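You operate a simulated robot arm through the tools that you are given. There is no shell and no other tool. Be economical: measure what you need, move in short steps, check, and stop when the job is done.

The job below is to be done with a simulated two-armed robot. You get a single attempt, and the scene is never put back.

Task
Pick up the carton that says "amber" from the top of the steel bench with one hand, pass it to the other hand and put it on the top of the low table. Set down upright: carton.

The check looks at the end state, three seconds after you hand in, the way a careful person would. Anything else that was tipped, shoved, dropped, spilled or broken makes it a failure.

Robot
Two 7-joint arms with three-finger grippers on one trunk, on a base that drives. Base frame: it is fixed to the floor where the robot stands at the start and does not move with it; the origin is under the middle of the robot, x ahead of it, y to its left, z up. Units: mm, rad, N and s.
The left shoulder is at the start at [30, 124, 1008], the right one opposite. With the tool pointing down near the work surface each hand reaches from about 100 to 780 mm from the robot's upright axis, wherever it stands, measured 20 degrees to its own side. Places, roughly: top of the low table [-1100, -300, 600]. Payload 2.2 kg a hand.
The TCP of each hand is the grasp point between the finger pads, 28 mm short of the fingertips. In the tool frame z runs along the fingers and y along their closing line. The gripper opens to 102 mm. The gripper's body begins 71 mm behind the TCP.
Orientation is that of the tool frame in the base frame, as a unit quaternion [x, y, z, w]. With the fingers straight down and closing along the base's y, the tool's x points along the base's -x, its y along +y and its z along -z.

Tools
- The arms move only by the tool play_rows. It takes "left_motion", "right_motion" or both (then of equal length, played together; a hand with none holds still); each is one flat list of numbers, 7 for each row, row after row: the turn, a rotation vector about the base's x, y, z in rad, then the shift along the base's x, y, z in mm, then the finger opening in mm, from 0 to 102. In form: [wx, wy, wz, x, y, z, claw, wx, wy, wz, x, y, z, claw, ...]. A call has 1 to 12 rows; each row shifts and turns the commanded pose from where the row before left it. Rows are played at 5 a second. More than 50 mm and 0.15 rad between two rows, or a gripper value outside its range, and nothing of the call is played. A pose out of reach is approached as far as the arm can. The call stops where the force on the tool passes 40 N (or 10 N more than at its start, if that is more) or the arm is blocked; 0.2 s more then pass. Each finger halts on what it meets, pressing with about 28 N; the grip force reading is that of the motor and also rises with nothing between the fingers. The clock runs only during rows and for 0.2 s after the last one: add rows that do not move to give the fingers time. The reply holds the time, the measured pose of the TCP, the force on the tool along the base axes, the opening and the grip force, in the units named above and with some noise, with the torque about the TCP (base axes, N m) and any sound that the robot's microphone picked up.
- Cameras (640 x 400 px; columns grow to the right, rows downward): "scene" is now at [-22.3, -58.2, 1699.9]; the picture's right is [-1.00, -0.04, 0.00], its down [-0.03, 0.89, -0.45] and it looks along [0.02, -0.45, -0.89] (base axes); focal length 214 px, centre (320, 200). "left" rides on the left gripper at [72, 38, -86] in its tool frame; the picture's right is [-0.46, 0.89, 0.00], its down [-0.60, -0.32, -0.73] and it looks along [-0.65, -0.34, 0.68] (tool axes); focal length 256 px, centre (320, 200). "right" rides on the right gripper at [69, 44, -86] in its tool frame; the picture's right is [-0.53, 0.85, 0.00], its down [-0.58, -0.36, -0.73] and it looks along [-0.62, -0.39, 0.68] (tool axes); focal length 256 px, centre (320, 200).
- capture(camera): a new picture of that camera. The clock stands still meanwhile.
- raise_lower(by): slides the trunk up (or, below 0, down) by that many mm; the arms and the scene camera ride with it, the base frame stays. It gives what a move gives, with no picture.
- steer(legs): drives the robot by 1 to 6 legs, each [ahead, left, turn to the left] in mm, mm and rad, along the robot's own axes; the way and the turn of a leg run together, so that a leg with both is an arc; at most 1500 mm and 3.142 rad a leg. The arms and the cameras ride along, it lands a little off, and it stops where it bumps. It gives what a move gives.
- aim_head(pan, tilt): turns the head with the scene camera to pan (to the left, within 2.496 rad either way) and tilt (down, from -0.506 to 1.204), counted from straight ahead of the robot. It gives what a move gives.
- point_at(camera, pixels): there is no depth. For up to 12 entries [column, row, z] of the newest picture of that camera ("zoom" is the newest enlarged one), the place [x, y] in the base frame at which the ray of that pixel passes the height z, good to about 2 mm, but the place of the scene camera against the robot may be out by one fixed shift of up to 12 mm in any direction. The clock stands still meanwhile.
- inspect(camera, box): a new picture of the part [left, top, right, bottom] of that camera's present view, enlarged. The clock stands still meanwhile.
- sign_off(): hands the job in; it is judged then, once.

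Work in short steps. Measure before you move; look again where a grasp or a placing could have gone wrong, and mend it. You have 80 turns and 62 pictures in all, those below and enlarged ones among them. Open the grippers and draw the arms clear of the work before you hand the job in, unless the task says otherwise; then end with one line.

The tools are called after "Emit:" by a JSON object that holds its "method" and its "body". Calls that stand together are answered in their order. play_rows: Moves the arms, as the interface text tells. Its arguments: {"type":"object","properties":{"left_motion":{"type":"array","items":{"type":"number"}},"right_motion":{"type":"array","items":{"type":"number"}}},"required":[]} The other tools are called the same way: raise_lower (by) slides the trunk up or down; steer (legs) drives the base; aim_head (pan, tilt) turns the head that bears the scene camera; capture (camera) takes a picture; point_at (camera, pixels) gives the place at which the rays of pixels pass given heights; inspect (camera, box) takes an enlarged picture of a part of a camera's view; sign_off () hands the job in.

At the start:

```text
time_s: 0.0
left_tool_pos: [574.8, -53.2, 1163.4]
left_tool_rot: [0.0, 1.0, 0.0, 0.0]
left_wrist_force: [-0.3, -0.2, 0.4]
left_moment: [0.04, 0.0, 0.0]
left_grip_width: 101.9
left_grasp_force: 0.1
right_tool_pos: [324.6, -444.8, 1107.8]
right_tool_rot: [0.0, 1.0, 0.0, 0.0]
right_wrist_force: [-0.2, -0.8, -0.2]
right_moment: [0.01, -0.01, 0.0]
right_grip_width: 101.9
right_grasp_force: 0.1
trunk travel left (down, up): [-250.0, 290.0]
robot x, y, heading: [0.1, 0.8, 0.003]
head pan, tilt: [-1.532, 1.098]
```

scene: 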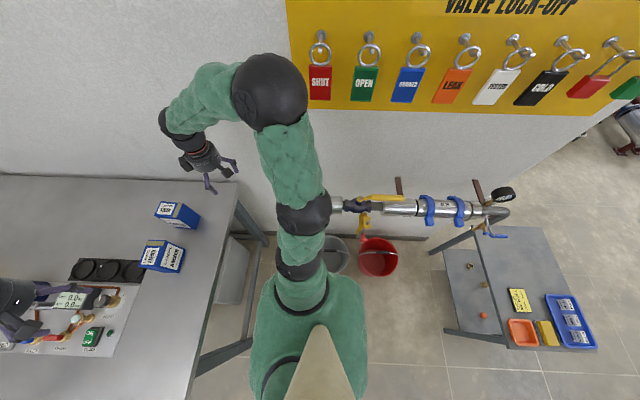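
right: 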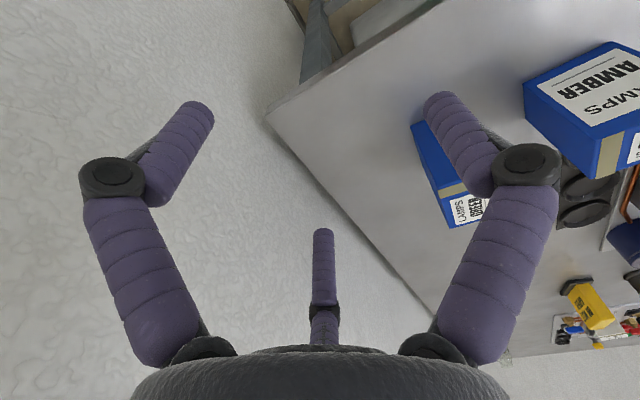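
left: 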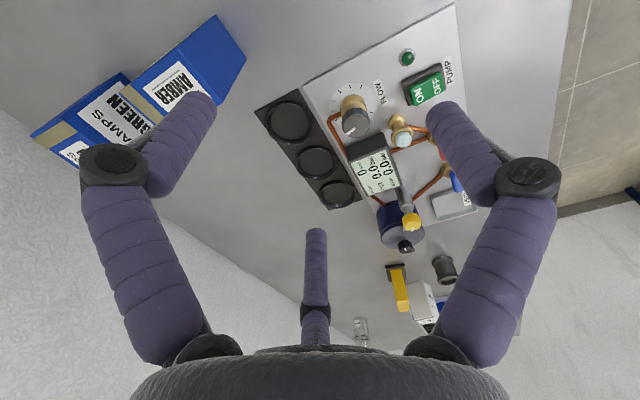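

The scene picture shows two blue cartons on the bench at about (177,215) and (163,256). I enlarge them to read the labels and look at the bench.

Emit:
{"method": "inspect", "body": {"camera": "scene", "box": [100, 180, 240, 290]}}

Emit:
{"method": "aim_head", "body": {"pan": -0.4, "tilt": 0.9}}

Emit:
{"method": "capture", "body": {"camera": "scene"}}

```text
3.64 times, centred on (170, 235) of scene
```

zoom: 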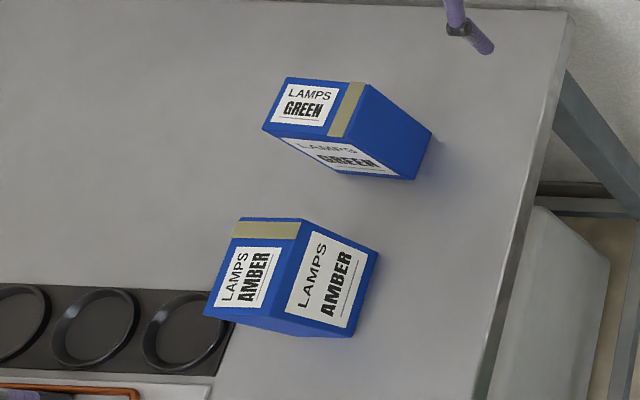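

```text
time_s: 1.4
left_tool_pos: [575.6, -53.0, 1162.0]
left_tool_rot: [0.0, 1.0, 0.0, 0.0]
left_wrist_force: [0.0, 0.8, -0.5]
left_moment: [-0.03, 0.05, 0.02]
left_grip_width: 101.9
left_grasp_force: 0.0
right_tool_pos: [322.9, -444.7, 1107.8]
right_tool_rot: [0.0, 1.0, 0.0, 0.0]
right_wrist_force: [-0.2, -0.7, 0.5]
right_moment: [0.02, 0.0, 0.0]
right_grip_width: 102.1
right_grasp_force: 0.1
trunk travel left (down, up): [-250.0, 290.0]
robot x, y, heading: [0.4, 2.0, 0.005]
head pan, tilt: [-0.4, 0.901]
```

```text
57 pictures are left
```

scene: 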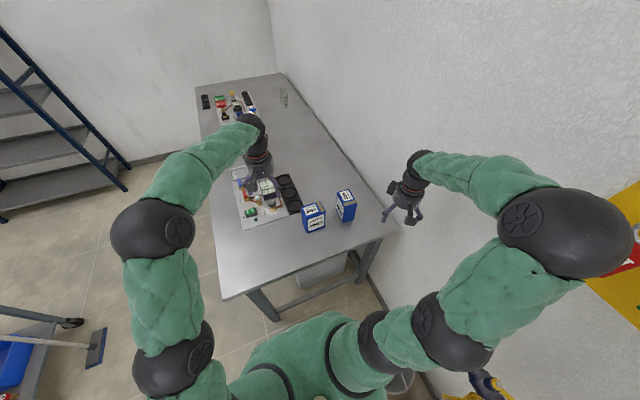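

Now I enlarge the two cartons from the new head pose and the right hand's view to triangulate the heights.

Emit:
{"method": "inspect", "body": {"camera": "scene", "box": [270, 165, 390, 240]}}

Emit:
{"method": "point_at", "body": {"camera": "right", "pixels": [[523, 82, 800], [523, 82, 900], [523, 82, 1000], [600, 133, 900], [600, 133, 1000], [266, 118, 800], [266, 118, 900]]}}

Emit:
{"method": "point_at", "body": {"camera": "left", "pixels": [[217, 14, 800], [217, 14, 900], [217, 14, 1000], [130, 86, 900], [130, 86, 1000], [246, 50, 800], [246, 50, 900]]}}

```text
5.33 times, centred on (330, 202) of scene
```

zoom: 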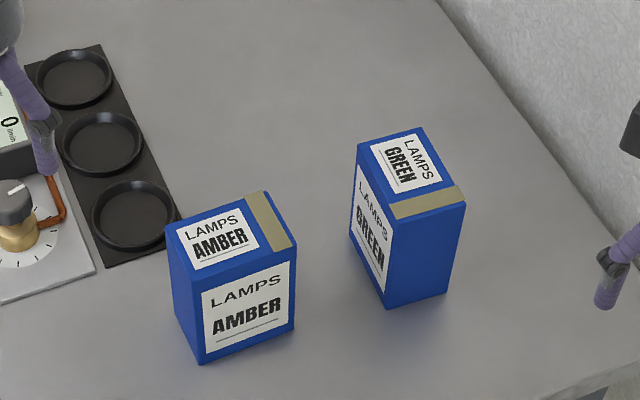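

```text
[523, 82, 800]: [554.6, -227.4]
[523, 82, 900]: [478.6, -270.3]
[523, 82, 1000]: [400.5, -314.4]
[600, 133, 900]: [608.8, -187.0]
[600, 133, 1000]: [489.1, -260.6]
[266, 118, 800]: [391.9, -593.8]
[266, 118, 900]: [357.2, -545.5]
```

```text
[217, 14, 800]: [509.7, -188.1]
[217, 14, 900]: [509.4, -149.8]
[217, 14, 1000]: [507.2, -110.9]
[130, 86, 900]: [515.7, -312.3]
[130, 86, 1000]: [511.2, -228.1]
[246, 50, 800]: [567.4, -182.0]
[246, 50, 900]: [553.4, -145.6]
```

I enlarge both wrist views of the cartons to identify matching corners.

Emit:
{"method": "inspect", "body": {"camera": "right", "box": [400, 20, 640, 240]}}

Emit:
{"method": "inspect", "body": {"camera": "left", "box": [20, 0, 260, 180]}}

```text
1.82 times, centred on (520, 130) of right
```

zoom: 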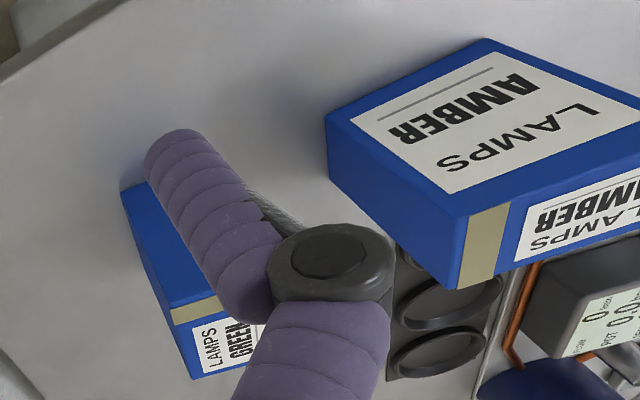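

```text
2.22 times, centred on (140, 90) of left
```

zoom: 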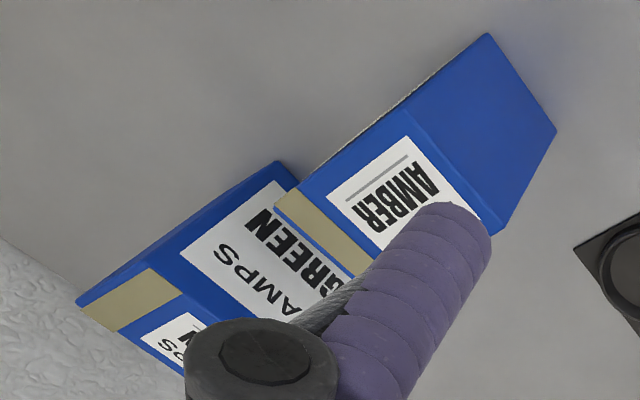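

Corners matched: bottom near-left is (610.6,41) right / (215.3,14.6) left; top near-right is (595,139) right / (119.7,91.4) left. I get both rays at several heights (right/left cams).

Emit:
{"method": "point_at", "body": {"camera": "right", "pixels": [[610.6, 41, 800], [610.6, 41, 850], [610.6, 41, 900], [595.3, 139.3, 900], [595.3, 139.3, 950], [595.3, 139.3, 1000], [522.7, 83.3, 800], [522.7, 83.3, 850], [522.7, 83.3, 900], [524.4, 119, 850], [597, 179.5, 950]]}}

Emit:
{"method": "point_at", "body": {"camera": "left", "pixels": [[215.3, 14.6, 800], [215.3, 14.6, 850], [215.3, 14.6, 900], [119.7, 91.4, 900], [119.7, 91.4, 950], [119.7, 91.4, 1000], [245.9, 58.5, 800], [245.9, 58.5, 850], [245.9, 58.5, 900], [179.6, 47.2, 950], [219.7, 105.8, 950]]}}

```text
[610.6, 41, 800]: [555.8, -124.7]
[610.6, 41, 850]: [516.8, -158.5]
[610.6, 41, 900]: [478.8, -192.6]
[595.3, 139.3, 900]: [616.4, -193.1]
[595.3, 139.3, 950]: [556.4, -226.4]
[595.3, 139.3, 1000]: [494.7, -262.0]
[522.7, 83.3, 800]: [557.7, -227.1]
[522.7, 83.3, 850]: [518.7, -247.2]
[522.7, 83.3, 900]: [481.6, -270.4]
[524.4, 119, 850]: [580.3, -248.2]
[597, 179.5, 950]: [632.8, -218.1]
```

```text
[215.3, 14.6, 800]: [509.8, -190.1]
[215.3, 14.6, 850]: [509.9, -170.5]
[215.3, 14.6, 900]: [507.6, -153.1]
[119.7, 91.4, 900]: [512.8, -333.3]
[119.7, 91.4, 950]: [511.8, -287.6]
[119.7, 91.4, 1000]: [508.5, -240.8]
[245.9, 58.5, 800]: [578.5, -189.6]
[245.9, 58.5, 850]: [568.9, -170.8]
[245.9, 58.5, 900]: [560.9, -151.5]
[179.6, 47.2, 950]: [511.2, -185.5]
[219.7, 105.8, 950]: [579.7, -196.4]
```

Triangulation gives the amber carton at x≈510–570, y≈−253…−166, z 860–985. Plan: the right hand grasps it from above closing along x, and the left takes it from the +y side. First both hands yaw by 90°, the left drawing away and the right moving above the carton at safe height.

Emit:
{"method": "play_rows", "body": {"left_motion": [0, 0, 0.1428, -16, 18.5, 0, 102, 0, 0, 0.1428, -16, 18.5, 0, 102, 0, 0, 0.1428, -16, 18.5, 0, 102, 0, 0, 0.1428, -16, 18.5, 0, 102, 0, 0, 0.1428, -16, 18.5, 0, 102, 0, 0, 0.1428, -16, 18.5, 0, 102, 0, 0, 0.1428, -16, 18.5, 0, 102, 0, 0, 0.1428, -16, 18.5, 0, 102, 0, 0, 0.1428, -16, 18.5, 0, 102, 0, 0, 0.1428, -16, 18.5, 0, 102, 0, 0, 0.1428, -16, 18.5, 0, 102], "right_motion": [0, 0, 0.1428, 19.8, 20.5, 0, 102, 0, 0, 0.1428, 19.8, 20.5, 0, 102, 0, 0, 0.1428, 19.8, 20.5, 0, 102, 0, 0, 0.1428, 19.8, 20.5, 0, 102, 0, 0, 0.1428, 19.8, 20.5, 0, 102, 0, 0, 0.1428, 19.8, 20.5, 0, 102, 0, 0, 0.1428, 19.8, 20.5, 0, 102, 0, 0, 0.1428, 19.8, 20.5, 0, 102, 0, 0, 0.1428, 19.8, 20.5, 0, 102, 0, 0, 0.1428, 19.8, 20.5, 0, 102, 0, 0, 0.1428, 19.8, 20.5, 0, 102]}}

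Emit:
{"method": "capture", "body": {"camera": "right"}}

Emit:
{"method": "capture", "body": {"camera": "scene"}}

```text
time_s: 3.8
left_tool_pos: [399.0, 150.9, 1164.0]
left_tool_rot: [0.708, -0.706, -0.001, 0.001]
left_wrist_force: [-0.1, -0.3, -0.7]
left_moment: [-0.03, -0.01, 0.01]
left_grip_width: 102.1
left_grasp_force: 0.0
right_tool_pos: [540.5, -216.4, 1109.0]
right_tool_rot: [0.708, -0.706, 0.001, 0.0]
right_wrist_force: [-0.7, 0.5, 0.0]
right_moment: [-0.01, -0.01, -0.05]
right_grip_width: 102.0
right_grasp_force: 0.1
trunk travel left (down, up): [-250.0, 290.0]
robot x, y, heading: [-1.6, -1.9, -0.003]
head pan, tilt: [-0.4, 0.901]
```

```text
53 pictures are left
```

right: 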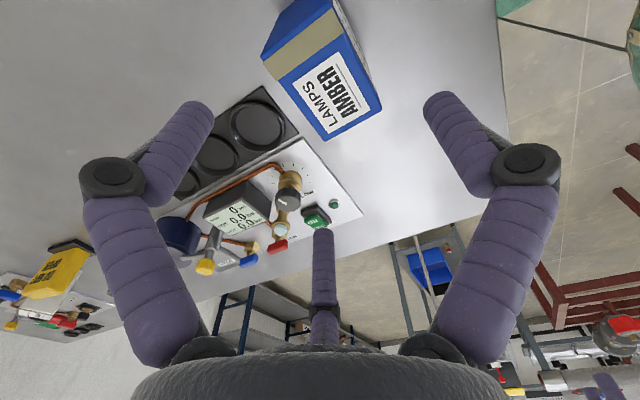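

```text
52 pictures are left
```

scene: 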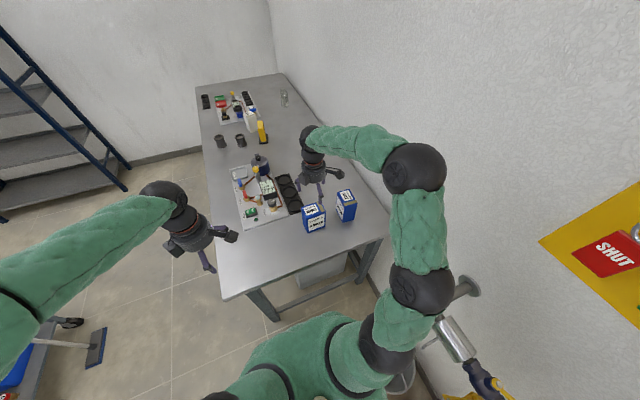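

Both hands turned well. I measure the carton's top corners in the right camera.

Emit:
{"method": "inspect", "body": {"camera": "right", "box": [230, 0, 410, 150]}}

```text
2.67 times, centred on (320, 75) of right
```

zoom: 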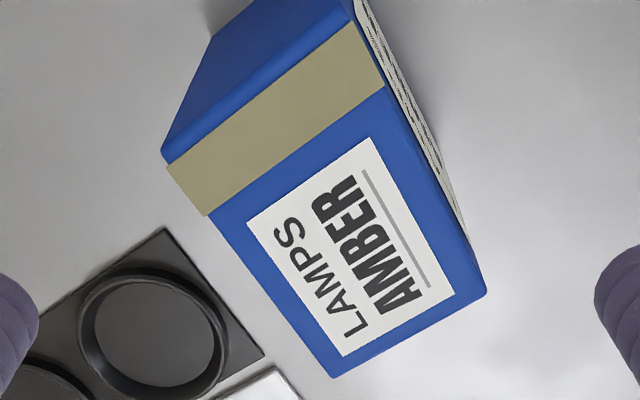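

Top-face corners in the zoom: (166,163), (352,20), (335,378), (486,292). Query these at z 985.

Emit:
{"method": "point_at", "body": {"camera": "zoom", "pixels": [[166, 163, 985], [352, 20, 985], [335, 378, 985], [486, 292, 985], [468, 240, 860]]}}

```text
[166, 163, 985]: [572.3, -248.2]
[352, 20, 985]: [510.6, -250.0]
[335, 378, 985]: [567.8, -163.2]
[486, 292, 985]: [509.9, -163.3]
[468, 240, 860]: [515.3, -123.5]
```

Carton centre is (540.5,−206), edges aligned to the axes; the right hand is at (540.5,−216). I go down 146 mm with open fingers, then check.

Emit:
{"method": "play_rows", "body": {"right_motion": [0, 0, 0, 0, 0, -40, 102, 0, 0, 0, 0, 0, -40, 102, 0, 0, 0, 0, 0, -30, 102, 0, 0, 0, 0, 0, -20, 102, 0, 0, 0, 0, 0, -15, 102]}}

Emit:
{"method": "capture", "body": {"camera": "right"}}

Emit:
{"method": "inspect", "body": {"camera": "scene", "box": [260, 140, 400, 250]}}

```text
time_s: 5.0
left_tool_pos: [398.3, 150.4, 1164.8]
left_tool_rot: [-0.707, 0.708, -0.001, 0.0]
left_wrist_force: [-0.4, -0.3, 0.2]
left_moment: [-0.02, -0.01, -0.01]
left_grip_width: 102.0
left_grasp_force: 0.1
right_tool_pos: [540.6, -218.3, 964.0]
right_tool_rot: [-0.707, 0.707, 0.0, -0.001]
right_wrist_force: [0.4, 0.5, -0.3]
right_moment: [-0.02, -0.04, 0.0]
right_grip_width: 102.2
right_grasp_force: 0.0
trunk travel left (down, up): [-250.0, 290.0]
robot x, y, heading: [2.7, -4.6, -0.002]
head pan, tilt: [-0.4, 0.901]
```

```text
50 pictures are left
```

right: 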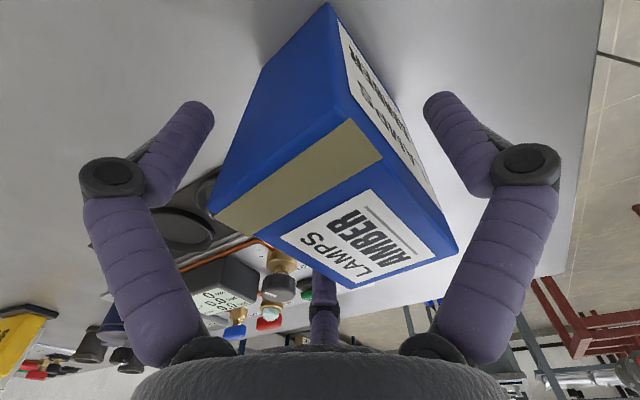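

```text
3.64 times, centred on (330, 195) of scene
```

zoom: 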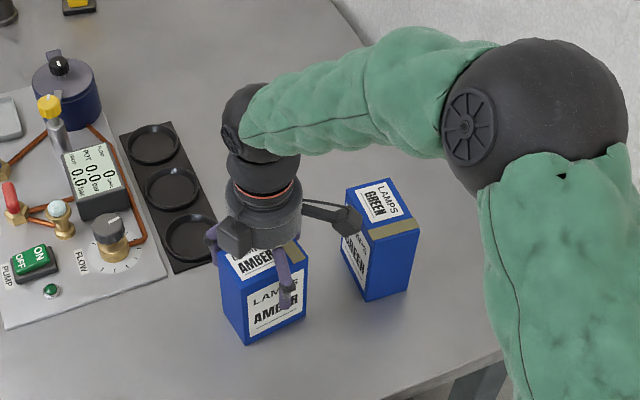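

The fingers straddle the carton in x. I close and then lift slightly.

Emit:
{"method": "play_rows", "body": {"right_motion": [0, 0, 0, 0, 0, 0, 70, 0, 0, 0, 0, 0, 0, 40, 0, 0, 0, 0, 0, 0, 40, 0, 0, 0, 0, 0, 0, 40]}}

Emit:
{"method": "play_rows", "body": {"right_motion": [0, 0, 0, 0, 0, 10, 40, 0, 0, 0, 0, 0, 20, 40, 0, 0, 0, 0, 0, 0, 40]}}

Emit:
{"method": "capture", "body": {"camera": "right"}}

```text
time_s: 6.0
left_tool_pos: [399.3, 151.3, 1164.2]
left_tool_rot: [0.708, -0.706, 0.0, 0.0]
left_wrist_force: [0.4, 0.4, 0.2]
left_moment: [-0.01, -0.02, 0.0]
left_grip_width: 101.8
left_grasp_force: 0.0
right_tool_pos: [543.2, -219.0, 963.4]
right_tool_rot: [-0.707, 0.707, 0.001, 0.0]
right_wrist_force: [-0.7, 0.4, 3.0]
right_moment: [0.02, 0.12, -0.07]
right_grip_width: 73.8
right_grasp_force: 27.7
trunk travel left (down, up): [-250.0, 290.0]
robot x, y, heading: [0.5, 1.5, -0.002]
head pan, tilt: [-0.4, 0.901]
```

```text
time_s: 6.8
left_tool_pos: [398.1, 150.1, 1164.5]
left_tool_rot: [0.707, -0.707, 0.0, 0.0]
left_wrist_force: [0.1, -0.7, -0.5]
left_moment: [0.01, 0.0, 0.01]
left_grip_width: 102.2
left_grasp_force: 0.1
right_tool_pos: [541.4, -219.0, 994.8]
right_tool_rot: [0.707, -0.707, 0.0, 0.0]
right_wrist_force: [-0.2, 0.2, 2.3]
right_moment: [0.19, 0.03, 0.0]
right_grip_width: 70.7
right_grasp_force: 27.7
trunk travel left (down, up): [-250.0, 290.0]
robot x, y, heading: [0.5, 4.9, -0.009]
head pan, tilt: [-0.4, 0.901]
```

```text
48 pictures are left
```

right: 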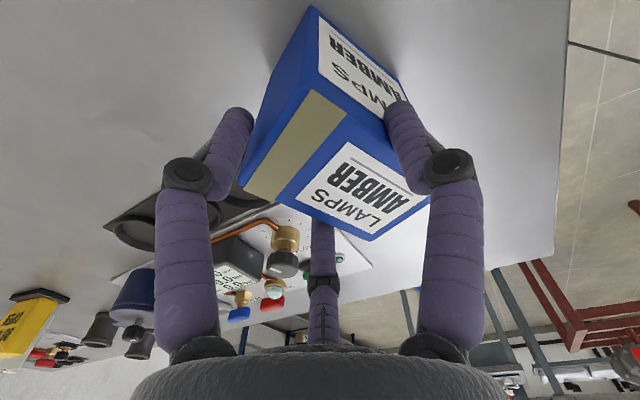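

The carton is lifted, but the opening reads 70.7 rather than ~61, so it may be yawed in the fingers. I measure the top corners.

Emit:
{"method": "inspect", "body": {"camera": "right", "box": [220, 0, 460, 250]}}

Emit:
{"method": "inspect", "body": {"camera": "scene", "box": [260, 140, 400, 250]}}

```text
1.60 times, centred on (340, 125) of right
```

zoom: 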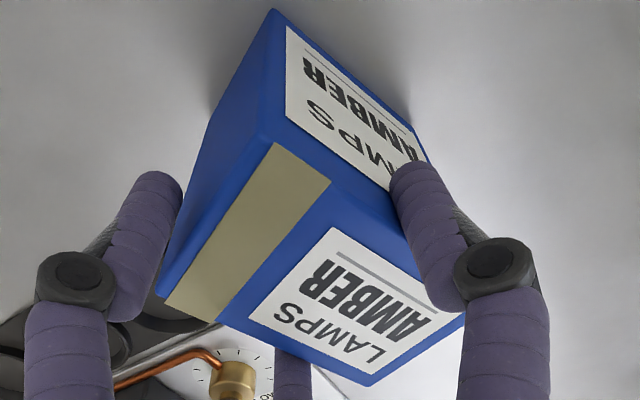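

```text
3.64 times, centred on (330, 195) of scene
```

zoom: 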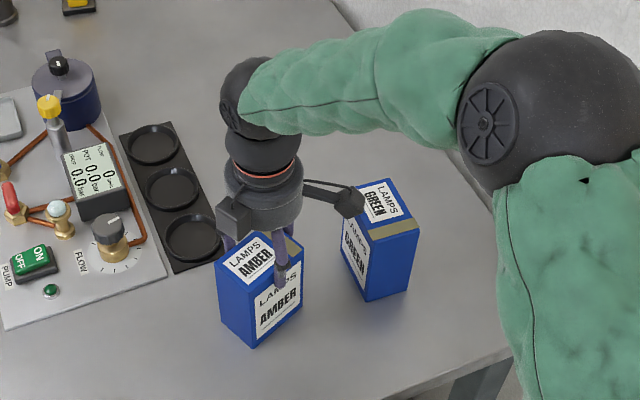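

The carton yawed because I gripped 12 mm off its centre. I'll measure it, set it down again and regrasp centred.

Emit:
{"method": "play_rows", "body": {"right_motion": [0, 0, 0, 0, 0, -20, 40, 0, 0, 0, 0, 0, -9, 40, 0, 0, 0, 0, 0, 0, 40]}}

Emit:
{"method": "inspect", "body": {"camera": "right", "box": [220, 0, 460, 250]}}

```text
time_s: 7.6
left_tool_pos: [397.8, 149.6, 1164.6]
left_tool_rot: [0.707, -0.707, 0.0, 0.0]
left_wrist_force: [0.3, -0.1, 0.1]
left_moment: [0.01, -0.01, 0.05]
left_grip_width: 101.8
left_grasp_force: 0.1
right_tool_pos: [542.1, -219.7, 965.6]
right_tool_rot: [-0.706, 0.708, -0.002, 0.002]
right_wrist_force: [6.1, 0.2, 22.6]
right_moment: [0.45, 0.04, -0.18]
right_grip_width: 70.2
right_grasp_force: 27.8
trunk travel left (down, up): [-250.0, 290.0]
robot x, y, heading: [-1.8, 2.9, -0.0]
head pan, tilt: [-0.4, 0.901]
```

```text
1.60 times, centred on (340, 125) of right
```

zoom: 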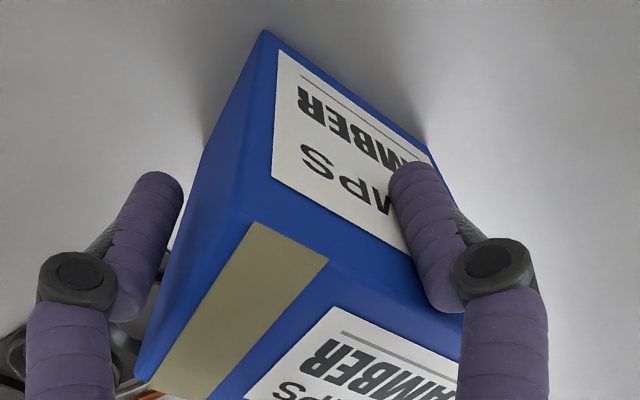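

It is touching the bench (22 N) with some tilt in the fingers. I ease up 3 mm and open slowly so that it settles flat.

Emit:
{"method": "play_rows", "body": {"right_motion": [0, 0, 0, 0, 0, 3, 40, 0, 0, 0, 0, 0, 0, 75, 0, 0, 0, 0, 0, 0, 90, 0, 0, 0, 0, 0, 0, 102, 0, 0, 0, 0, 0, 0, 102]}}

Emit:
{"method": "inspect", "body": {"camera": "right", "box": [200, 0, 480, 300]}}

Emit:
{"method": "inspect", "body": {"camera": "scene", "box": [260, 140, 400, 250]}}

```text
time_s: 8.8
left_tool_pos: [398.6, 150.9, 1165.4]
left_tool_rot: [-0.707, 0.707, 0.0, 0.0]
left_wrist_force: [-1.0, -0.3, 1.2]
left_moment: [-0.05, 0.01, 0.01]
left_grip_width: 102.0
left_grasp_force: 0.2
right_tool_pos: [542.4, -217.8, 968.2]
right_tool_rot: [-0.707, 0.707, -0.001, 0.0]
right_wrist_force: [-0.4, -0.3, -0.4]
right_moment: [0.03, -0.03, 0.0]
right_grip_width: 102.5
right_grasp_force: 0.0
trunk travel left (down, up): [-250.0, 290.0]
robot x, y, heading: [-1.1, 1.1, 0.004]
head pan, tilt: [-0.4, 0.901]
```

```text
1.33 times, centred on (340, 150) of right
```

zoom: 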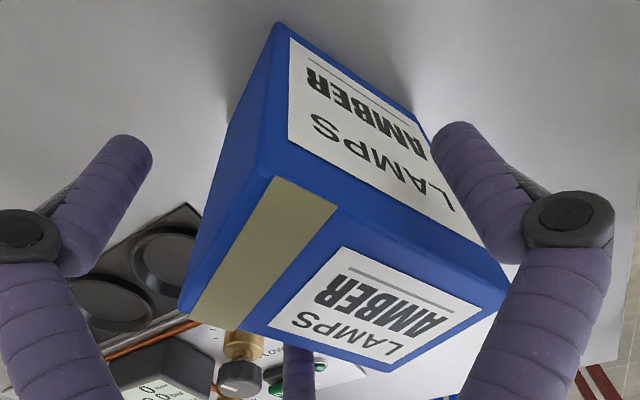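

```text
3.64 times, centred on (330, 195) of scene
```

zoom: 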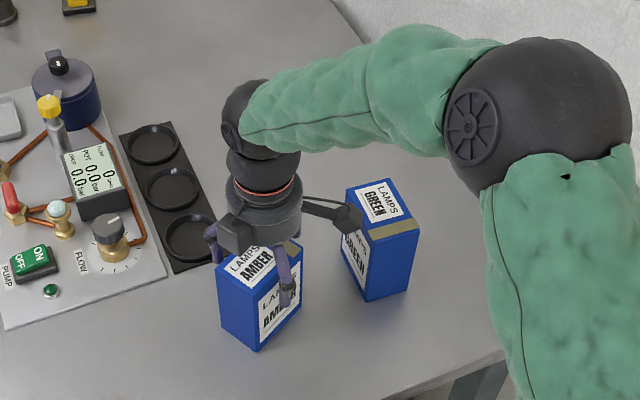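

I raise the hand to the earlier viewing height and re-measure the carton.

Emit:
{"method": "play_rows", "body": {"right_motion": [0, 0, 0, 0, 0, 30, 102, 0, 0, 0, 0, 0, 40, 102, 0, 0, 0, 0, 0, 40, 102, 0, 0, 0, 0, 0, 30, 102]}}

Emit:
{"method": "inspect", "body": {"camera": "right", "box": [230, 0, 410, 150]}}

```text
time_s: 9.8
left_tool_pos: [399.1, 150.1, 1164.0]
left_tool_rot: [0.707, -0.707, 0.0, 0.0]
left_wrist_force: [-1.0, -0.3, 0.2]
left_moment: [0.0, 0.02, 0.0]
left_grip_width: 101.8
left_grasp_force: 0.0
right_tool_pos: [540.4, -218.8, 1108.0]
right_tool_rot: [-0.707, 0.707, 0.0, 0.0]
right_wrist_force: [-0.6, 0.0, 0.0]
right_moment: [0.0, -0.01, 0.01]
right_grip_width: 102.0
right_grasp_force: 0.1
trunk travel left (down, up): [-250.0, 290.0]
robot x, y, heading: [1.0, 1.1, 0.0]
head pan, tilt: [-0.4, 0.901]
```

```text
2.67 times, centred on (320, 75) of right
```

zoom: 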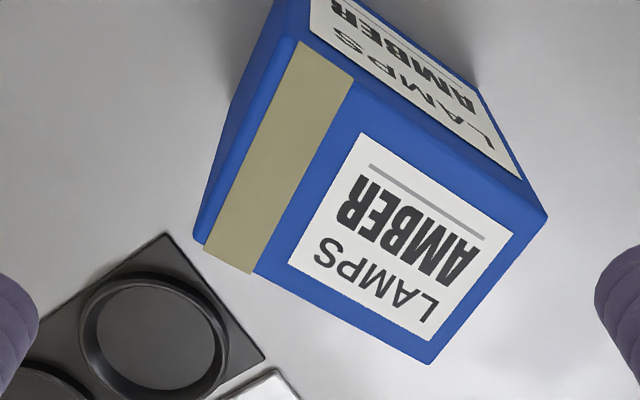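

Corners now: (297,35), (198,240), (547,215), (430,363) in the zoom. I measure them.

Emit:
{"method": "point_at", "body": {"camera": "zoom", "pixels": [[297, 35, 985], [198, 240, 985], [547, 215, 985], [430, 363, 985]]}}

```text
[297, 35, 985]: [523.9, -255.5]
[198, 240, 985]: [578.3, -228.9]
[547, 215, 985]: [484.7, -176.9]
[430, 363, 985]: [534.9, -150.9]
```

Carton is yawed 26.5° with centre (530.5,−203). I turn the hand by the same angle, centre over it, descend and check before closing.

Emit:
{"method": "play_rows", "body": {"right_motion": [0, 0, 0.1156, -2.5, 4, 0, 102, 0, 0, 0.1156, -2.5, 4, 0, 102, 0, 0, 0.1156, -2.5, 4, 0, 102, 0, 0, 0.1156, -2.5, 4, 0, 102, 0, 0, 0, 0, 0, 0, 102]}}

Emit:
{"method": "inspect", "body": {"camera": "right", "box": [200, 0, 440, 150]}}

```text
time_s: 11.0
left_tool_pos: [398.5, 150.5, 1164.6]
left_tool_rot: [0.708, -0.706, -0.001, 0.0]
left_wrist_force: [0.6, 0.0, -0.3]
left_moment: [0.02, -0.01, -0.01]
left_grip_width: 101.9
left_grasp_force: 0.1
right_tool_pos: [531.5, -202.0, 1106.8]
right_tool_rot: [0.85, -0.526, 0.0, -0.001]
right_wrist_force: [0.5, 1.0, -0.5]
right_moment: [0.05, 0.03, -0.01]
right_grip_width: 101.9
right_grasp_force: 0.2
trunk travel left (down, up): [-250.0, 290.0]
robot x, y, heading: [-4.2, 3.3, -0.006]
head pan, tilt: [-0.4, 0.901]
```

```text
2.67 times, centred on (320, 75) of right
```

zoom: 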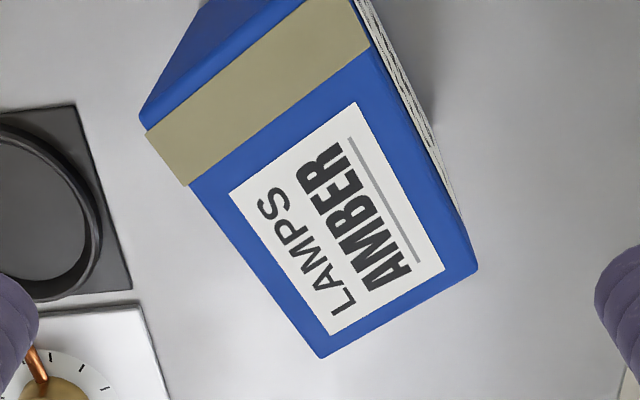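

Rotation now matches. Check the centring with the visible corners (142,127), (322,357), (477,268).

Emit:
{"method": "point_at", "body": {"camera": "zoom", "pixels": [[142, 127, 985], [322, 357, 985], [477, 268, 985]]}}

```text
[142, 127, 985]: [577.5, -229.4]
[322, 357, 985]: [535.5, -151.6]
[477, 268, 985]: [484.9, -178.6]
```

Centre (531,−204), yaw ≈28°. Small correction, then descend to z≈961.

Emit:
{"method": "play_rows", "body": {"right_motion": [0, 0, 0.025, 0, -2, 0, 102, 0, 0, 0, 0, 0, -40, 102, 0, 0, 0, 0, 0, -40, 102, 0, 0, 0, 0, 0, -30, 102, 0, 0, 0, 0, 0, -20, 102, 0, 0, 0, 0, 0, -16, 102, 0, 0, 0, 0, 0, 0, 102]}}

Emit:
{"method": "capture", "body": {"camera": "right"}}

```text
time_s: 12.1
left_tool_pos: [398.4, 150.3, 1163.6]
left_tool_rot: [-0.707, 0.707, 0.002, 0.0]
left_wrist_force: [-0.1, 0.4, -0.2]
left_moment: [0.01, 0.04, -0.01]
left_grip_width: 102.2
left_grasp_force: 0.1
right_tool_pos: [539.6, -203.8, 1001.1]
right_tool_rot: [0.855, -0.518, 0.01, -0.009]
right_wrist_force: [-1.9, 4.6, 16.1]
right_moment: [0.52, -0.06, 0.11]
right_grip_width: 103.1
right_grasp_force: 0.4
trunk travel left (down, up): [-250.0, 290.0]
robot x, y, heading: [-4.4, 3.9, -0.0]
head pan, tilt: [-0.4, 0.901]
stopped in row 5 (right hand): the force on the tool passed its limit at 52 N (the readings are from after the stop); the commanded pose is now the measured one
```

```text
40 pictures are left
```

right: 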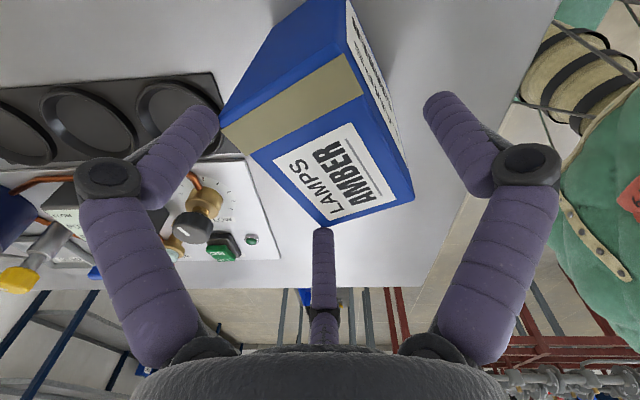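

The stop, its torque and the pictures show the hand really has three fingers (third one at picture (323,228)), 120° apart: one toward tool +y, two toward −y±60°. So the short side must go between the two paired fingers, with the single one on a narrow end. I raise the hand and check the carton and the green one.

Emit:
{"method": "play_rows", "body": {"right_motion": [0, 0, 0, 0, 0, 30, 102, 0, 0, 0, 0, 0, 40, 102, 0, 0, 0, 0, 0, 40, 102, 0, 0, 0, 0, 0, 0, 102]}}

Emit:
{"method": "capture", "body": {"camera": "right"}}

Emit:
{"method": "inspect", "body": {"camera": "scene", "box": [260, 140, 400, 250]}}

```text
time_s: 13.1
left_tool_pos: [398.4, 151.0, 1164.1]
left_tool_rot: [-0.707, 0.707, 0.001, -0.001]
left_wrist_force: [0.9, -0.1, 0.3]
left_moment: [0.01, 0.02, -0.01]
left_grip_width: 101.9
left_grasp_force: 0.0
right_tool_pos: [538.0, -204.6, 1108.7]
right_tool_rot: [0.855, -0.518, 0.008, -0.008]
right_wrist_force: [-0.3, 0.6, -0.4]
right_moment: [0.04, 0.0, 0.05]
right_grip_width: 102.0
right_grasp_force: 0.0
trunk travel left (down, up): [-250.0, 290.0]
robot x, y, heading: [2.2, -2.7, -0.002]
head pan, tilt: [-0.4, 0.901]
```

```text
39 pictures are left
```

right: 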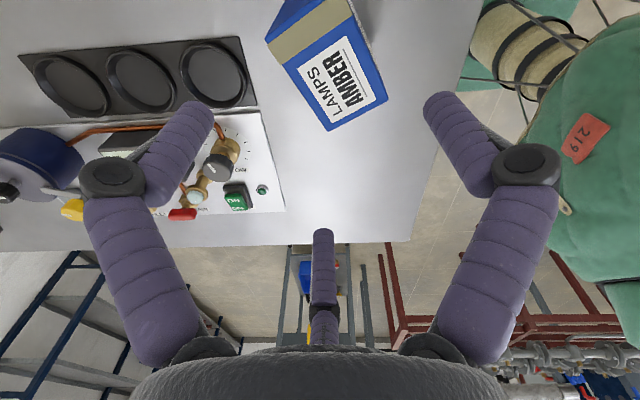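

```text
3.64 times, centred on (330, 195) of scene
```

zoom: 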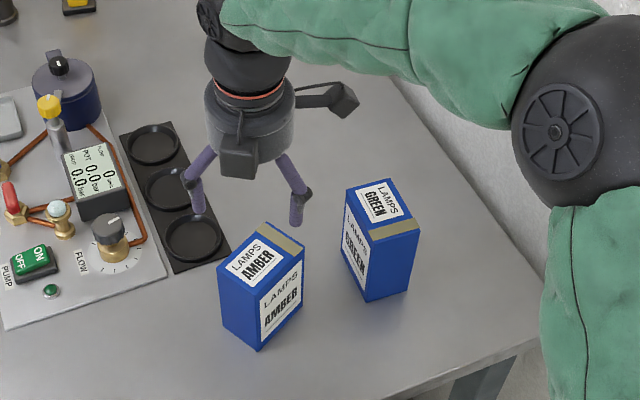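

Amber still stands. I measure amber top corners (217,270),(268,222),(303,250),(257,293) and green's (345,190),(388,178),(420,229),(371,243) in this zoom, comparing with the known amber place.

Emit:
{"method": "point_at", "body": {"camera": "zoom", "pixels": [[217, 270, 985], [268, 222, 985], [303, 250, 985], [257, 293, 985], [345, 190, 985], [388, 178, 985], [420, 229, 985], [371, 243, 985]]}}

Emit:
{"method": "inspect", "body": {"camera": "right", "box": [230, 0, 410, 150]}}

```text
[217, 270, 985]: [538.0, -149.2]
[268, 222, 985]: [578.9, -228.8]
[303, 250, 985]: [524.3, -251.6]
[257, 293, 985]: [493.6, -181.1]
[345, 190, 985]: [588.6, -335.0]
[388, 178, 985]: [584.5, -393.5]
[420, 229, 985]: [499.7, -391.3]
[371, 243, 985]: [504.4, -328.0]
```

```text
2.67 times, centred on (320, 75) of right
```

zoom: 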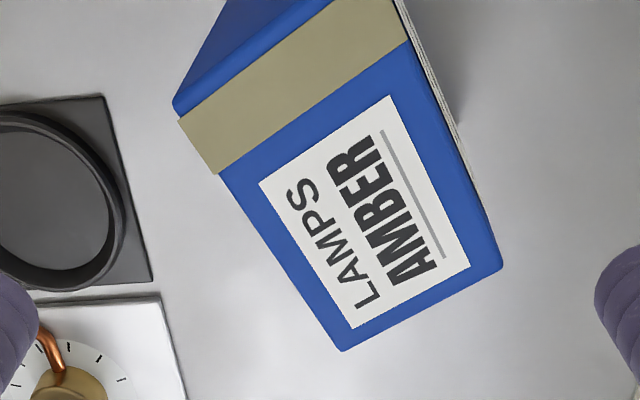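

Green is at y<−328, well clear. Re-measure amber after the bump.

Emit:
{"method": "point_at", "body": {"camera": "zoom", "pixels": [[175, 107, 985], [342, 350, 985], [500, 268, 985]]}}

```text
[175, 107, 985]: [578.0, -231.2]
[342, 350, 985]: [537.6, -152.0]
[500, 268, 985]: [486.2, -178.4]
```

Amber centre (532,−205), yaw 27°. I turn the hand another +89.6° so the single finger faces the carton's tape end, and centre it with a 7 mm offset toward that end.

Emit:
{"method": "play_rows", "body": {"right_motion": [-0.005, 0.022, 0.142, -2.7, -6.4, 0, 102, 0, 0, 0.1422, 0, 0, 0, 102, 0, 0, 0.1422, 0, 0, 0, 102, 0, 0, 0.1422, 0, 0, 0, 102, 0, 0, 0.1422, 0, 0, 0, 102, 0, 0, 0.1422, 0, 0, 0, 102, 0, 0, 0.1422, 0, 0, 0, 102, 0, 0, 0.1422, 0, 0, 0, 102, 0, 0, 0.1422, 0, 0, 0, 102, 0, 0, 0.1422, 0, 0, 0, 102, 0, 0, 0.1422, 0, 0, 0, 102, 0, 0, 0, 0, 0, 0, 102]}}

Emit:
{"method": "capture", "body": {"camera": "right"}}

```text
time_s: 15.7
left_tool_pos: [398.7, 149.1, 1163.0]
left_tool_rot: [-0.707, 0.707, 0.001, 0.0]
left_wrist_force: [0.1, 0.6, -0.4]
left_moment: [0.02, -0.01, 0.01]
left_grip_width: 101.8
left_grasp_force: 0.1
right_tool_pos: [478.7, -125.5, 1056.6]
right_tool_rot: [0.975, 0.223, 0.008, 0.02]
right_wrist_force: [0.8, 0.0, 0.3]
right_moment: [0.0, 0.01, 0.02]
right_grip_width: 102.2
right_grasp_force: 0.1
right hand out of reach, approached as far as the arm can: row 9, 10, 11
trunk travel left (down, up): [-250.0, 290.0]
robot x, y, heading: [-0.8, -0.4, 0.001]
head pan, tilt: [-0.4, 0.901]
```

```text
36 pictures are left
```

right: 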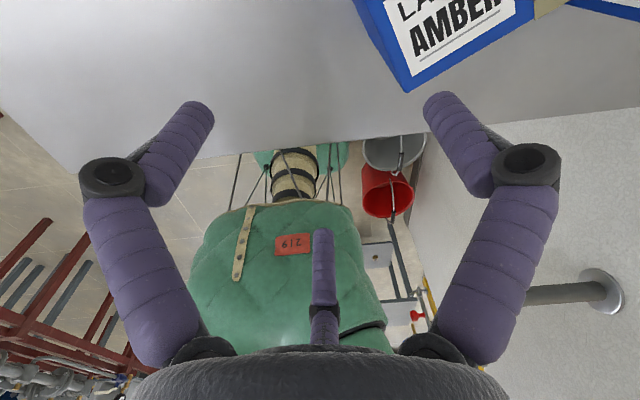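

The hand cannot hold position beyond ~200° yaw. I unwind the other way (toward −153°), first raising a little.

Emit:
{"method": "play_rows", "body": {"right_motion": [0, 0, -0.1496, 0, 0, 20, 102, 0, 0, -0.1496, 0, 0, 20, 102, 0, 0, -0.1496, 0, 0, 0, 102, 0, 0, -0.1496, 0, 0, 0, 102, 0, 0, -0.1496, 0, 0, 0, 102, 0, 0, -0.1496, 0, 0, 0, 102, 0, 0, -0.1496, 0, 0, 0, 102, 0, 0, -0.1496, 0, 0, 0, 102, 0, 0, -0.1496, 0, 0, 0, 102, 0, 0, -0.1496, 0, 0, 0, 102, 0, 0, -0.1496, 0, 0, 0, 102, 0, 0, -0.1496, 0, 0, 0, 102]}}

Emit:
{"method": "play_rows", "body": {"right_motion": [0, 0, -0.1496, 0, 0, 0, 102, 0, 0, -0.1496, 0, 0, 0, 102, 0, 0, -0.1496, 0, 0, 0, 102, 0, 0, -0.1496, 0, 0, 0, 102, 0, 0, -0.1496, 0, 0, 0, 102, 0, 0, -0.1496, 0, 0, 0, 102, 0, 0, -0.1496, 0, 0, 0, 102, 0, 0, -0.1496, 0, 0, 0, 102, 0, 0, -0.1496, 0, 0, 0, 102, 0, 0, -0.1496, 0, 0, 0, 102, 0, 0, -0.1496, 0, 0, 0, 102, 0, 0, -0.1496, 0, 0, 0, 102]}}

```text
time_s: 18.3
left_tool_pos: [398.8, 150.1, 1163.3]
left_tool_rot: [-0.707, 0.708, 0.0, 0.0]
left_wrist_force: [-0.3, -0.2, 0.7]
left_moment: [0.0, -0.03, -0.01]
left_grip_width: 101.9
left_grasp_force: 0.1
right_tool_pos: [479.7, -125.4, 1097.9]
right_tool_rot: [0.78, -0.625, -0.011, 0.019]
right_wrist_force: [0.3, -0.4, -0.5]
right_moment: [0.01, -0.01, -0.02]
right_grip_width: 102.2
right_grasp_force: 0.0
trunk travel left (down, up): [-250.0, 290.0]
robot x, y, heading: [1.2, 1.3, -0.003]
head pan, tilt: [-0.4, 0.901]
```

```text
time_s: 20.9
left_tool_pos: [397.7, 150.7, 1164.2]
left_tool_rot: [-0.707, 0.707, -0.001, 0.0]
left_wrist_force: [0.1, -0.3, 0.3]
left_moment: [0.0, 0.01, 0.02]
left_grip_width: 101.8
left_grasp_force: 0.1
right_tool_pos: [478.6, -126.1, 1096.9]
right_tool_rot: [0.001, 1.0, 0.022, -0.004]
right_wrist_force: [-0.3, 0.7, -0.3]
right_moment: [0.01, 0.03, 0.02]
right_grip_width: 101.9
right_grasp_force: 0.2
trunk travel left (down, up): [-250.0, 290.0]
robot x, y, heading: [-0.8, -0.8, 0.0]
head pan, tilt: [-0.4, 0.901]
```

Yaw is 0 now. I fix the small tilt, continue to −153° and return over the carton.

Emit:
{"method": "play_rows", "body": {"right_motion": [-0.044, -0.008, 0, 4.7, -7.1, 2, 102, 0, 0, -0.1483, 4.7, -7.1, 1, 102, 0, 0, -0.1483, 4.7, -7.1, 1, 102, 0, 0, -0.1483, 4.7, -7.1, 1, 102, 0, 0, -0.1483, 4.7, -7.1, 1, 102, 0, 0, -0.1483, 4.7, -7.1, 1, 102, 0, 0, -0.1483, 4.7, -7.1, 1, 102, 0, 0, -0.1483, 4.7, -7.1, 1, 102, 0, 0, -0.1483, 4.7, -7.1, 1, 102, 0, 0, -0.1483, 4.7, -7.1, 1, 102, 0, 0, -0.1483, 4.7, -7.1, 0, 102, 0, 0, -0.1483, 4.9, -7, 0, 102]}}

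Emit:
{"method": "play_rows", "body": {"right_motion": [0, 0, -0.1483, 0, 0, 0, 102, 0, 0, -0.1483, 0, 0, 0, 102, 0, 0, -0.1483, 0, 0, 0, 102, 0, 0, -0.1483, 0, 0, 0, 102, 0, 0, -0.1483, 0, 0, 0, 102, 0, 0, -0.1483, 0, 0, 0, 102, 0, 0, -0.1483, 0, 0, 0, 102, 0, 0, 0, 0, 0, 0, 102]}}

Emit:
{"method": "capture", "body": {"camera": "right"}}

```text
time_s: 23.5
left_tool_pos: [399.2, 150.1, 1164.0]
left_tool_rot: [0.707, -0.707, 0.0, 0.0]
left_wrist_force: [-0.2, -0.1, -0.1]
left_moment: [-0.02, 0.0, -0.03]
left_grip_width: 102.2
left_grasp_force: 0.0
right_tool_pos: [535.5, -210.3, 1108.4]
right_tool_rot: [0.73, 0.684, -0.001, 0.001]
right_wrist_force: [-0.9, -0.8, -0.7]
right_moment: [0.02, 0.02, -0.03]
right_grip_width: 102.3
right_grasp_force: 0.0
trunk travel left (down, up): [-250.0, 290.0]
robot x, y, heading: [2.2, -0.1, 0.003]
head pan, tilt: [-0.4, 0.901]
```

```text
time_s: 25.3
left_tool_pos: [399.0, 151.0, 1163.5]
left_tool_rot: [0.707, -0.707, 0.0, 0.0]
left_wrist_force: [-0.7, -0.1, 0.2]
left_moment: [-0.01, 0.01, 0.01]
left_grip_width: 102.2
left_grasp_force: 0.1
right_tool_pos: [536.1, -210.3, 1108.3]
right_tool_rot: [0.973, 0.232, -0.001, 0.0]
right_wrist_force: [-0.4, -0.8, -0.2]
right_moment: [0.02, -0.01, -0.01]
right_grip_width: 102.0
right_grasp_force: 0.1
trunk travel left (down, up): [-250.0, 290.0]
robot x, y, heading: [-2.4, -0.2, -0.0]
head pan, tilt: [-0.4, 0.901]
```

```text
35 pictures are left
```

right: 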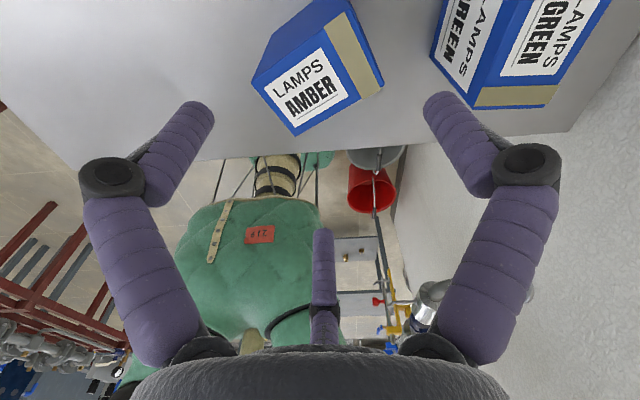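

The hand is at (536,−210), yaw −153°, reached fully. I descend to z≈971 and look.

Emit:
{"method": "play_rows", "body": {"right_motion": [0, 0, 0, 0, 0, -40, 102, 0, 0, 0, 0, 0, -40, 102, 0, 0, 0, 0, 0, -25, 102, 0, 0, 0, 0, 0, -20, 102, 0, 0, 0, 0, 0, -12, 102, 0, 0, 0, 0, 0, 0, 102]}}

Emit:
{"method": "capture", "body": {"camera": "right"}}

Emit:
{"method": "inspect", "body": {"camera": "scene", "box": [260, 140, 400, 250]}}

```text
time_s: 26.7
left_tool_pos: [397.3, 150.5, 1163.3]
left_tool_rot: [-0.707, 0.707, 0.0, 0.001]
left_wrist_force: [-1.1, -0.4, 0.5]
left_moment: [0.05, 0.01, 0.04]
left_grip_width: 102.2
left_grasp_force: 0.1
right_tool_pos: [535.0, -210.8, 970.5]
right_tool_rot: [0.973, 0.233, -0.001, 0.0]
right_wrist_force: [-0.3, 0.1, -0.6]
right_moment: [-0.03, -0.01, 0.0]
right_grip_width: 101.9
right_grasp_force: 0.0
trunk travel left (down, up): [-250.0, 290.0]
robot x, y, heading: [-1.9, -0.3, 0.002]
head pan, tilt: [-0.4, 0.901]
```

```text
34 pictures are left
```

right: 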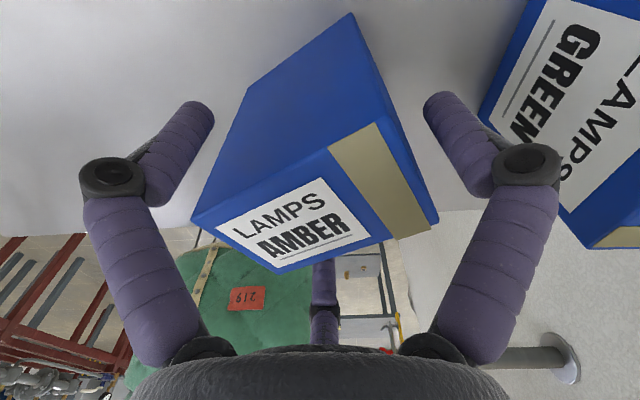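

```text
3.64 times, centred on (330, 195) of scene
```

zoom: 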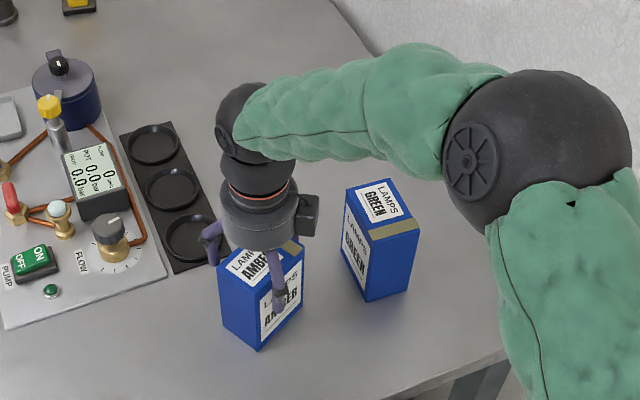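

All three fingers surround the carton without contact. I close gradually and read where it stops.

Emit:
{"method": "play_rows", "body": {"right_motion": [0, 0, 0, 0, 0, 0, 92, 0, 0, 0, 0, 0, 0, 84, 0, 0, 0, 0, 0, 0, 78, 0, 0, 0, 0, 0, 0, 72, 0, 0, 0, 0, 0, 0, 66, 0, 0, 0, 0, 0, 0, 60, 0, 0, 0, 0, 0, 0, 60]}}

Emit:
{"method": "capture", "body": {"camera": "right"}}

```text
time_s: 28.3
left_tool_pos: [399.2, 149.3, 1164.1]
left_tool_rot: [0.707, -0.707, 0.001, 0.0]
left_wrist_force: [0.1, 0.6, 0.1]
left_moment: [0.01, 0.01, -0.03]
left_grip_width: 102.1
left_grasp_force: 0.1
right_tool_pos: [535.9, -210.7, 970.5]
right_tool_rot: [0.973, 0.233, 0.0, 0.001]
right_wrist_force: [0.2, -1.0, 3.3]
right_moment: [-0.08, 0.02, -0.05]
right_grip_width: 70.1
right_grasp_force: 27.8
trunk travel left (down, up): [-250.0, 290.0]
robot x, y, heading: [2.5, 0.4, -0.0]
head pan, tilt: [-0.4, 0.901]
```

```text
32 pictures are left
```

right: 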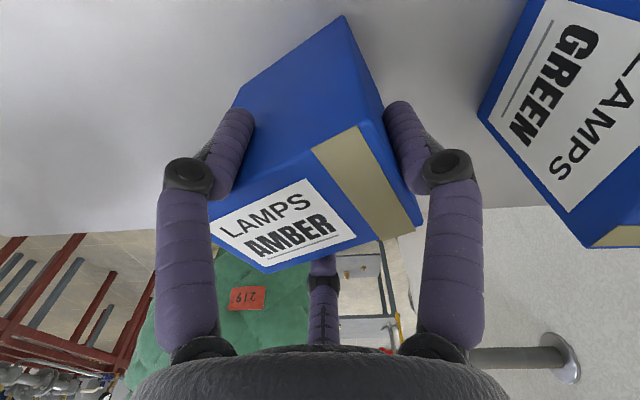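

The grip closed on three sides at 70 mm without turning the carton. I lift 100 mm and check for slip.

Emit:
{"method": "play_rows", "body": {"right_motion": [0, 0, 0, 0, 0, 10, 60, 0, 0, 0, 0, 0, 20, 60, 0, 0, 0, 0, 0, 35, 60, 0, 0, 0, 0, 0, 35, 60, 0, 0, 0, 0, 0, 0, 60]}}

Emit:
{"method": "capture", "body": {"camera": "right"}}

Emit:
{"method": "inspect", "body": {"camera": "scene", "box": [260, 140, 400, 250]}}

```text
time_s: 29.5
left_tool_pos: [399.4, 150.0, 1164.3]
left_tool_rot: [0.707, -0.707, -0.001, 0.0]
left_wrist_force: [-0.8, -0.1, -0.1]
left_moment: [0.0, 0.0, -0.01]
left_grip_width: 102.0
left_grasp_force: 0.0
right_tool_pos: [535.6, -210.0, 1071.5]
right_tool_rot: [0.973, 0.233, -0.001, 0.0]
right_wrist_force: [0.3, 0.4, -0.5]
right_moment: [-0.01, 0.0, 0.02]
right_grip_width: 70.1
right_grasp_force: 27.3
trunk travel left (down, up): [-250.0, 290.0]
robot x, y, heading: [1.6, -1.9, 0.001]
head pan, tilt: [-0.4, 0.901]
```

```text
31 pictures are left
```

right: 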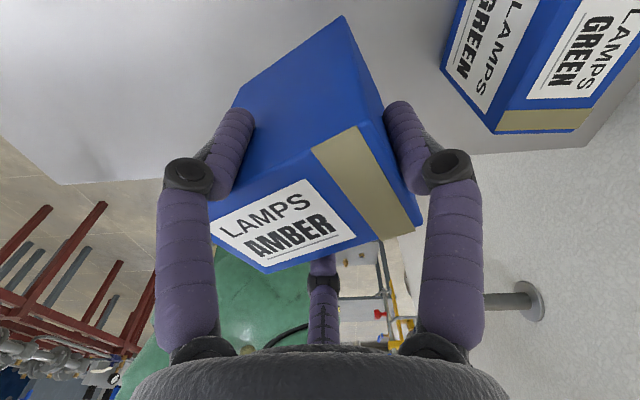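

```text
3.64 times, centred on (330, 195) of scene
```

zoom: 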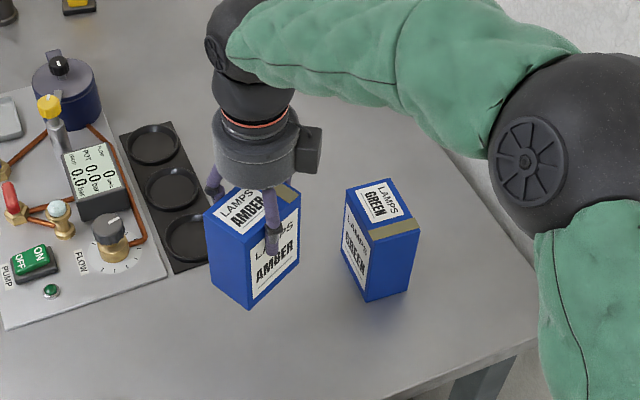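

The carton holds firmly (opening 70, no shift). I bring it to about (600,−100,1110) turned to 45°, while the left hand draws aside and unwinds its yaw for a horizontal approach.

Emit:
{"method": "play_rows", "body": {"left_motion": [0, 0, -0.1496, -3.2, 4.2, -5.3, 102, 0, 0, -0.1496, -3.2, 4.2, -5.3, 102, 0, 0, -0.1496, -3.2, 4.2, -5.3, 102, 0, 0, -0.1496, -3.2, 4.2, -5.3, 102, 0, 0, -0.1496, -3.2, 4.2, -5.3, 102, 0, 0, -0.1496, -3.2, 4.2, -5.3, 102, 0, 0, -0.1496, -3.2, 4.2, -5.3, 102, 0, 0, -0.1496, -3.2, 4.2, -5.3, 102, 0, 0, -0.1496, -3.2, 4.2, -5.3, 102, 0, 0, -0.1496, -3.2, 4.2, -5.3, 102, 0, 0, -0.1496, -3.2, 4.2, -5.3, 102, 0, 0, -0.1496, -3.2, 4.2, -5.3, 102], "right_motion": [0, 0, 0.026, 5.4, 9.2, 3.2, 60, 0, 0, 0.026, 5.4, 9.2, 3.2, 60, 0, 0, 0.026, 5.4, 9.2, 3.2, 60, 0, 0, 0.026, 5.4, 9.2, 3.2, 60, 0, 0, 0.026, 5.4, 9.2, 3.2, 60, 0, 0, 0.026, 5.4, 9.2, 3.2, 60, 0, 0, 0.026, 5.4, 9.2, 3.2, 60, 0, 0, 0.026, 5.4, 9.2, 3.2, 60, 0, 0, 0.026, 5.4, 9.2, 3.2, 60, 0, 0, 0.026, 5.4, 9.2, 3.2, 60, 0, 0, 0.026, 5.4, 9.2, 3.2, 60, 0, 0, 0.026, 5.4, 9.2, 3.2, 60]}}

Emit:
{"method": "play_rows", "body": {"left_motion": [0, 0, -0.1496, 0, 0, 0, 102, 0, 0, -0.1496, 0, 0, 0, 102, 0, 0, -0.1496, 0, 0, 0, 102, 0, 0, -0.1496, 0, 0, 0, 102, 0, 0, -0.1496, 0, 0, 0, 102, 0, 0, -0.1496, 0, 0, 0, 102, 0, 0, -0.1496, 0, 0, 0, 102, 0, 0, -0.1496, 0, 0, 0, 102, 0, 0, -0.1496, 0, 0, 0, 102, 0, 0, 0, 0, 0, 0, 102]}}

```text
time_s: 32.1
left_tool_pos: [359.8, 200.8, 1100.4]
left_tool_rot: [0.112, 0.994, 0.001, -0.001]
left_wrist_force: [0.7, 0.2, 0.2]
left_moment: [0.0, 0.02, -0.01]
left_grip_width: 102.0
left_grasp_force: 0.1
right_tool_pos: [600.5, -99.2, 1109.3]
right_tool_rot: [0.924, 0.382, 0.0, -0.001]
right_wrist_force: [-0.4, 0.8, -0.6]
right_moment: [0.0, -0.02, 0.0]
right_grip_width: 69.7
right_grasp_force: 27.6
trunk travel left (down, up): [-250.0, 290.0]
robot x, y, heading: [-0.0, -0.5, -0.002]
head pan, tilt: [-0.4, 0.901]
```

```text
time_s: 34.3
left_tool_pos: [360.1, 200.4, 1100.3]
left_tool_rot: [0.707, 0.707, 0.001, 0.001]
left_wrist_force: [0.0, -0.3, -0.2]
left_moment: [-0.02, 0.01, -0.04]
left_grip_width: 101.8
left_grasp_force: 0.1
right_tool_pos: [600.5, -99.8, 1110.3]
right_tool_rot: [0.924, 0.381, -0.001, 0.0]
right_wrist_force: [-0.1, 0.1, -0.7]
right_moment: [-0.03, 0.0, -0.02]
right_grip_width: 69.8
right_grasp_force: 28.8
trunk travel left (down, up): [-250.0, 290.0]
robot x, y, heading: [2.2, -1.2, -0.001]
head pan, tilt: [-0.4, 0.901]
```

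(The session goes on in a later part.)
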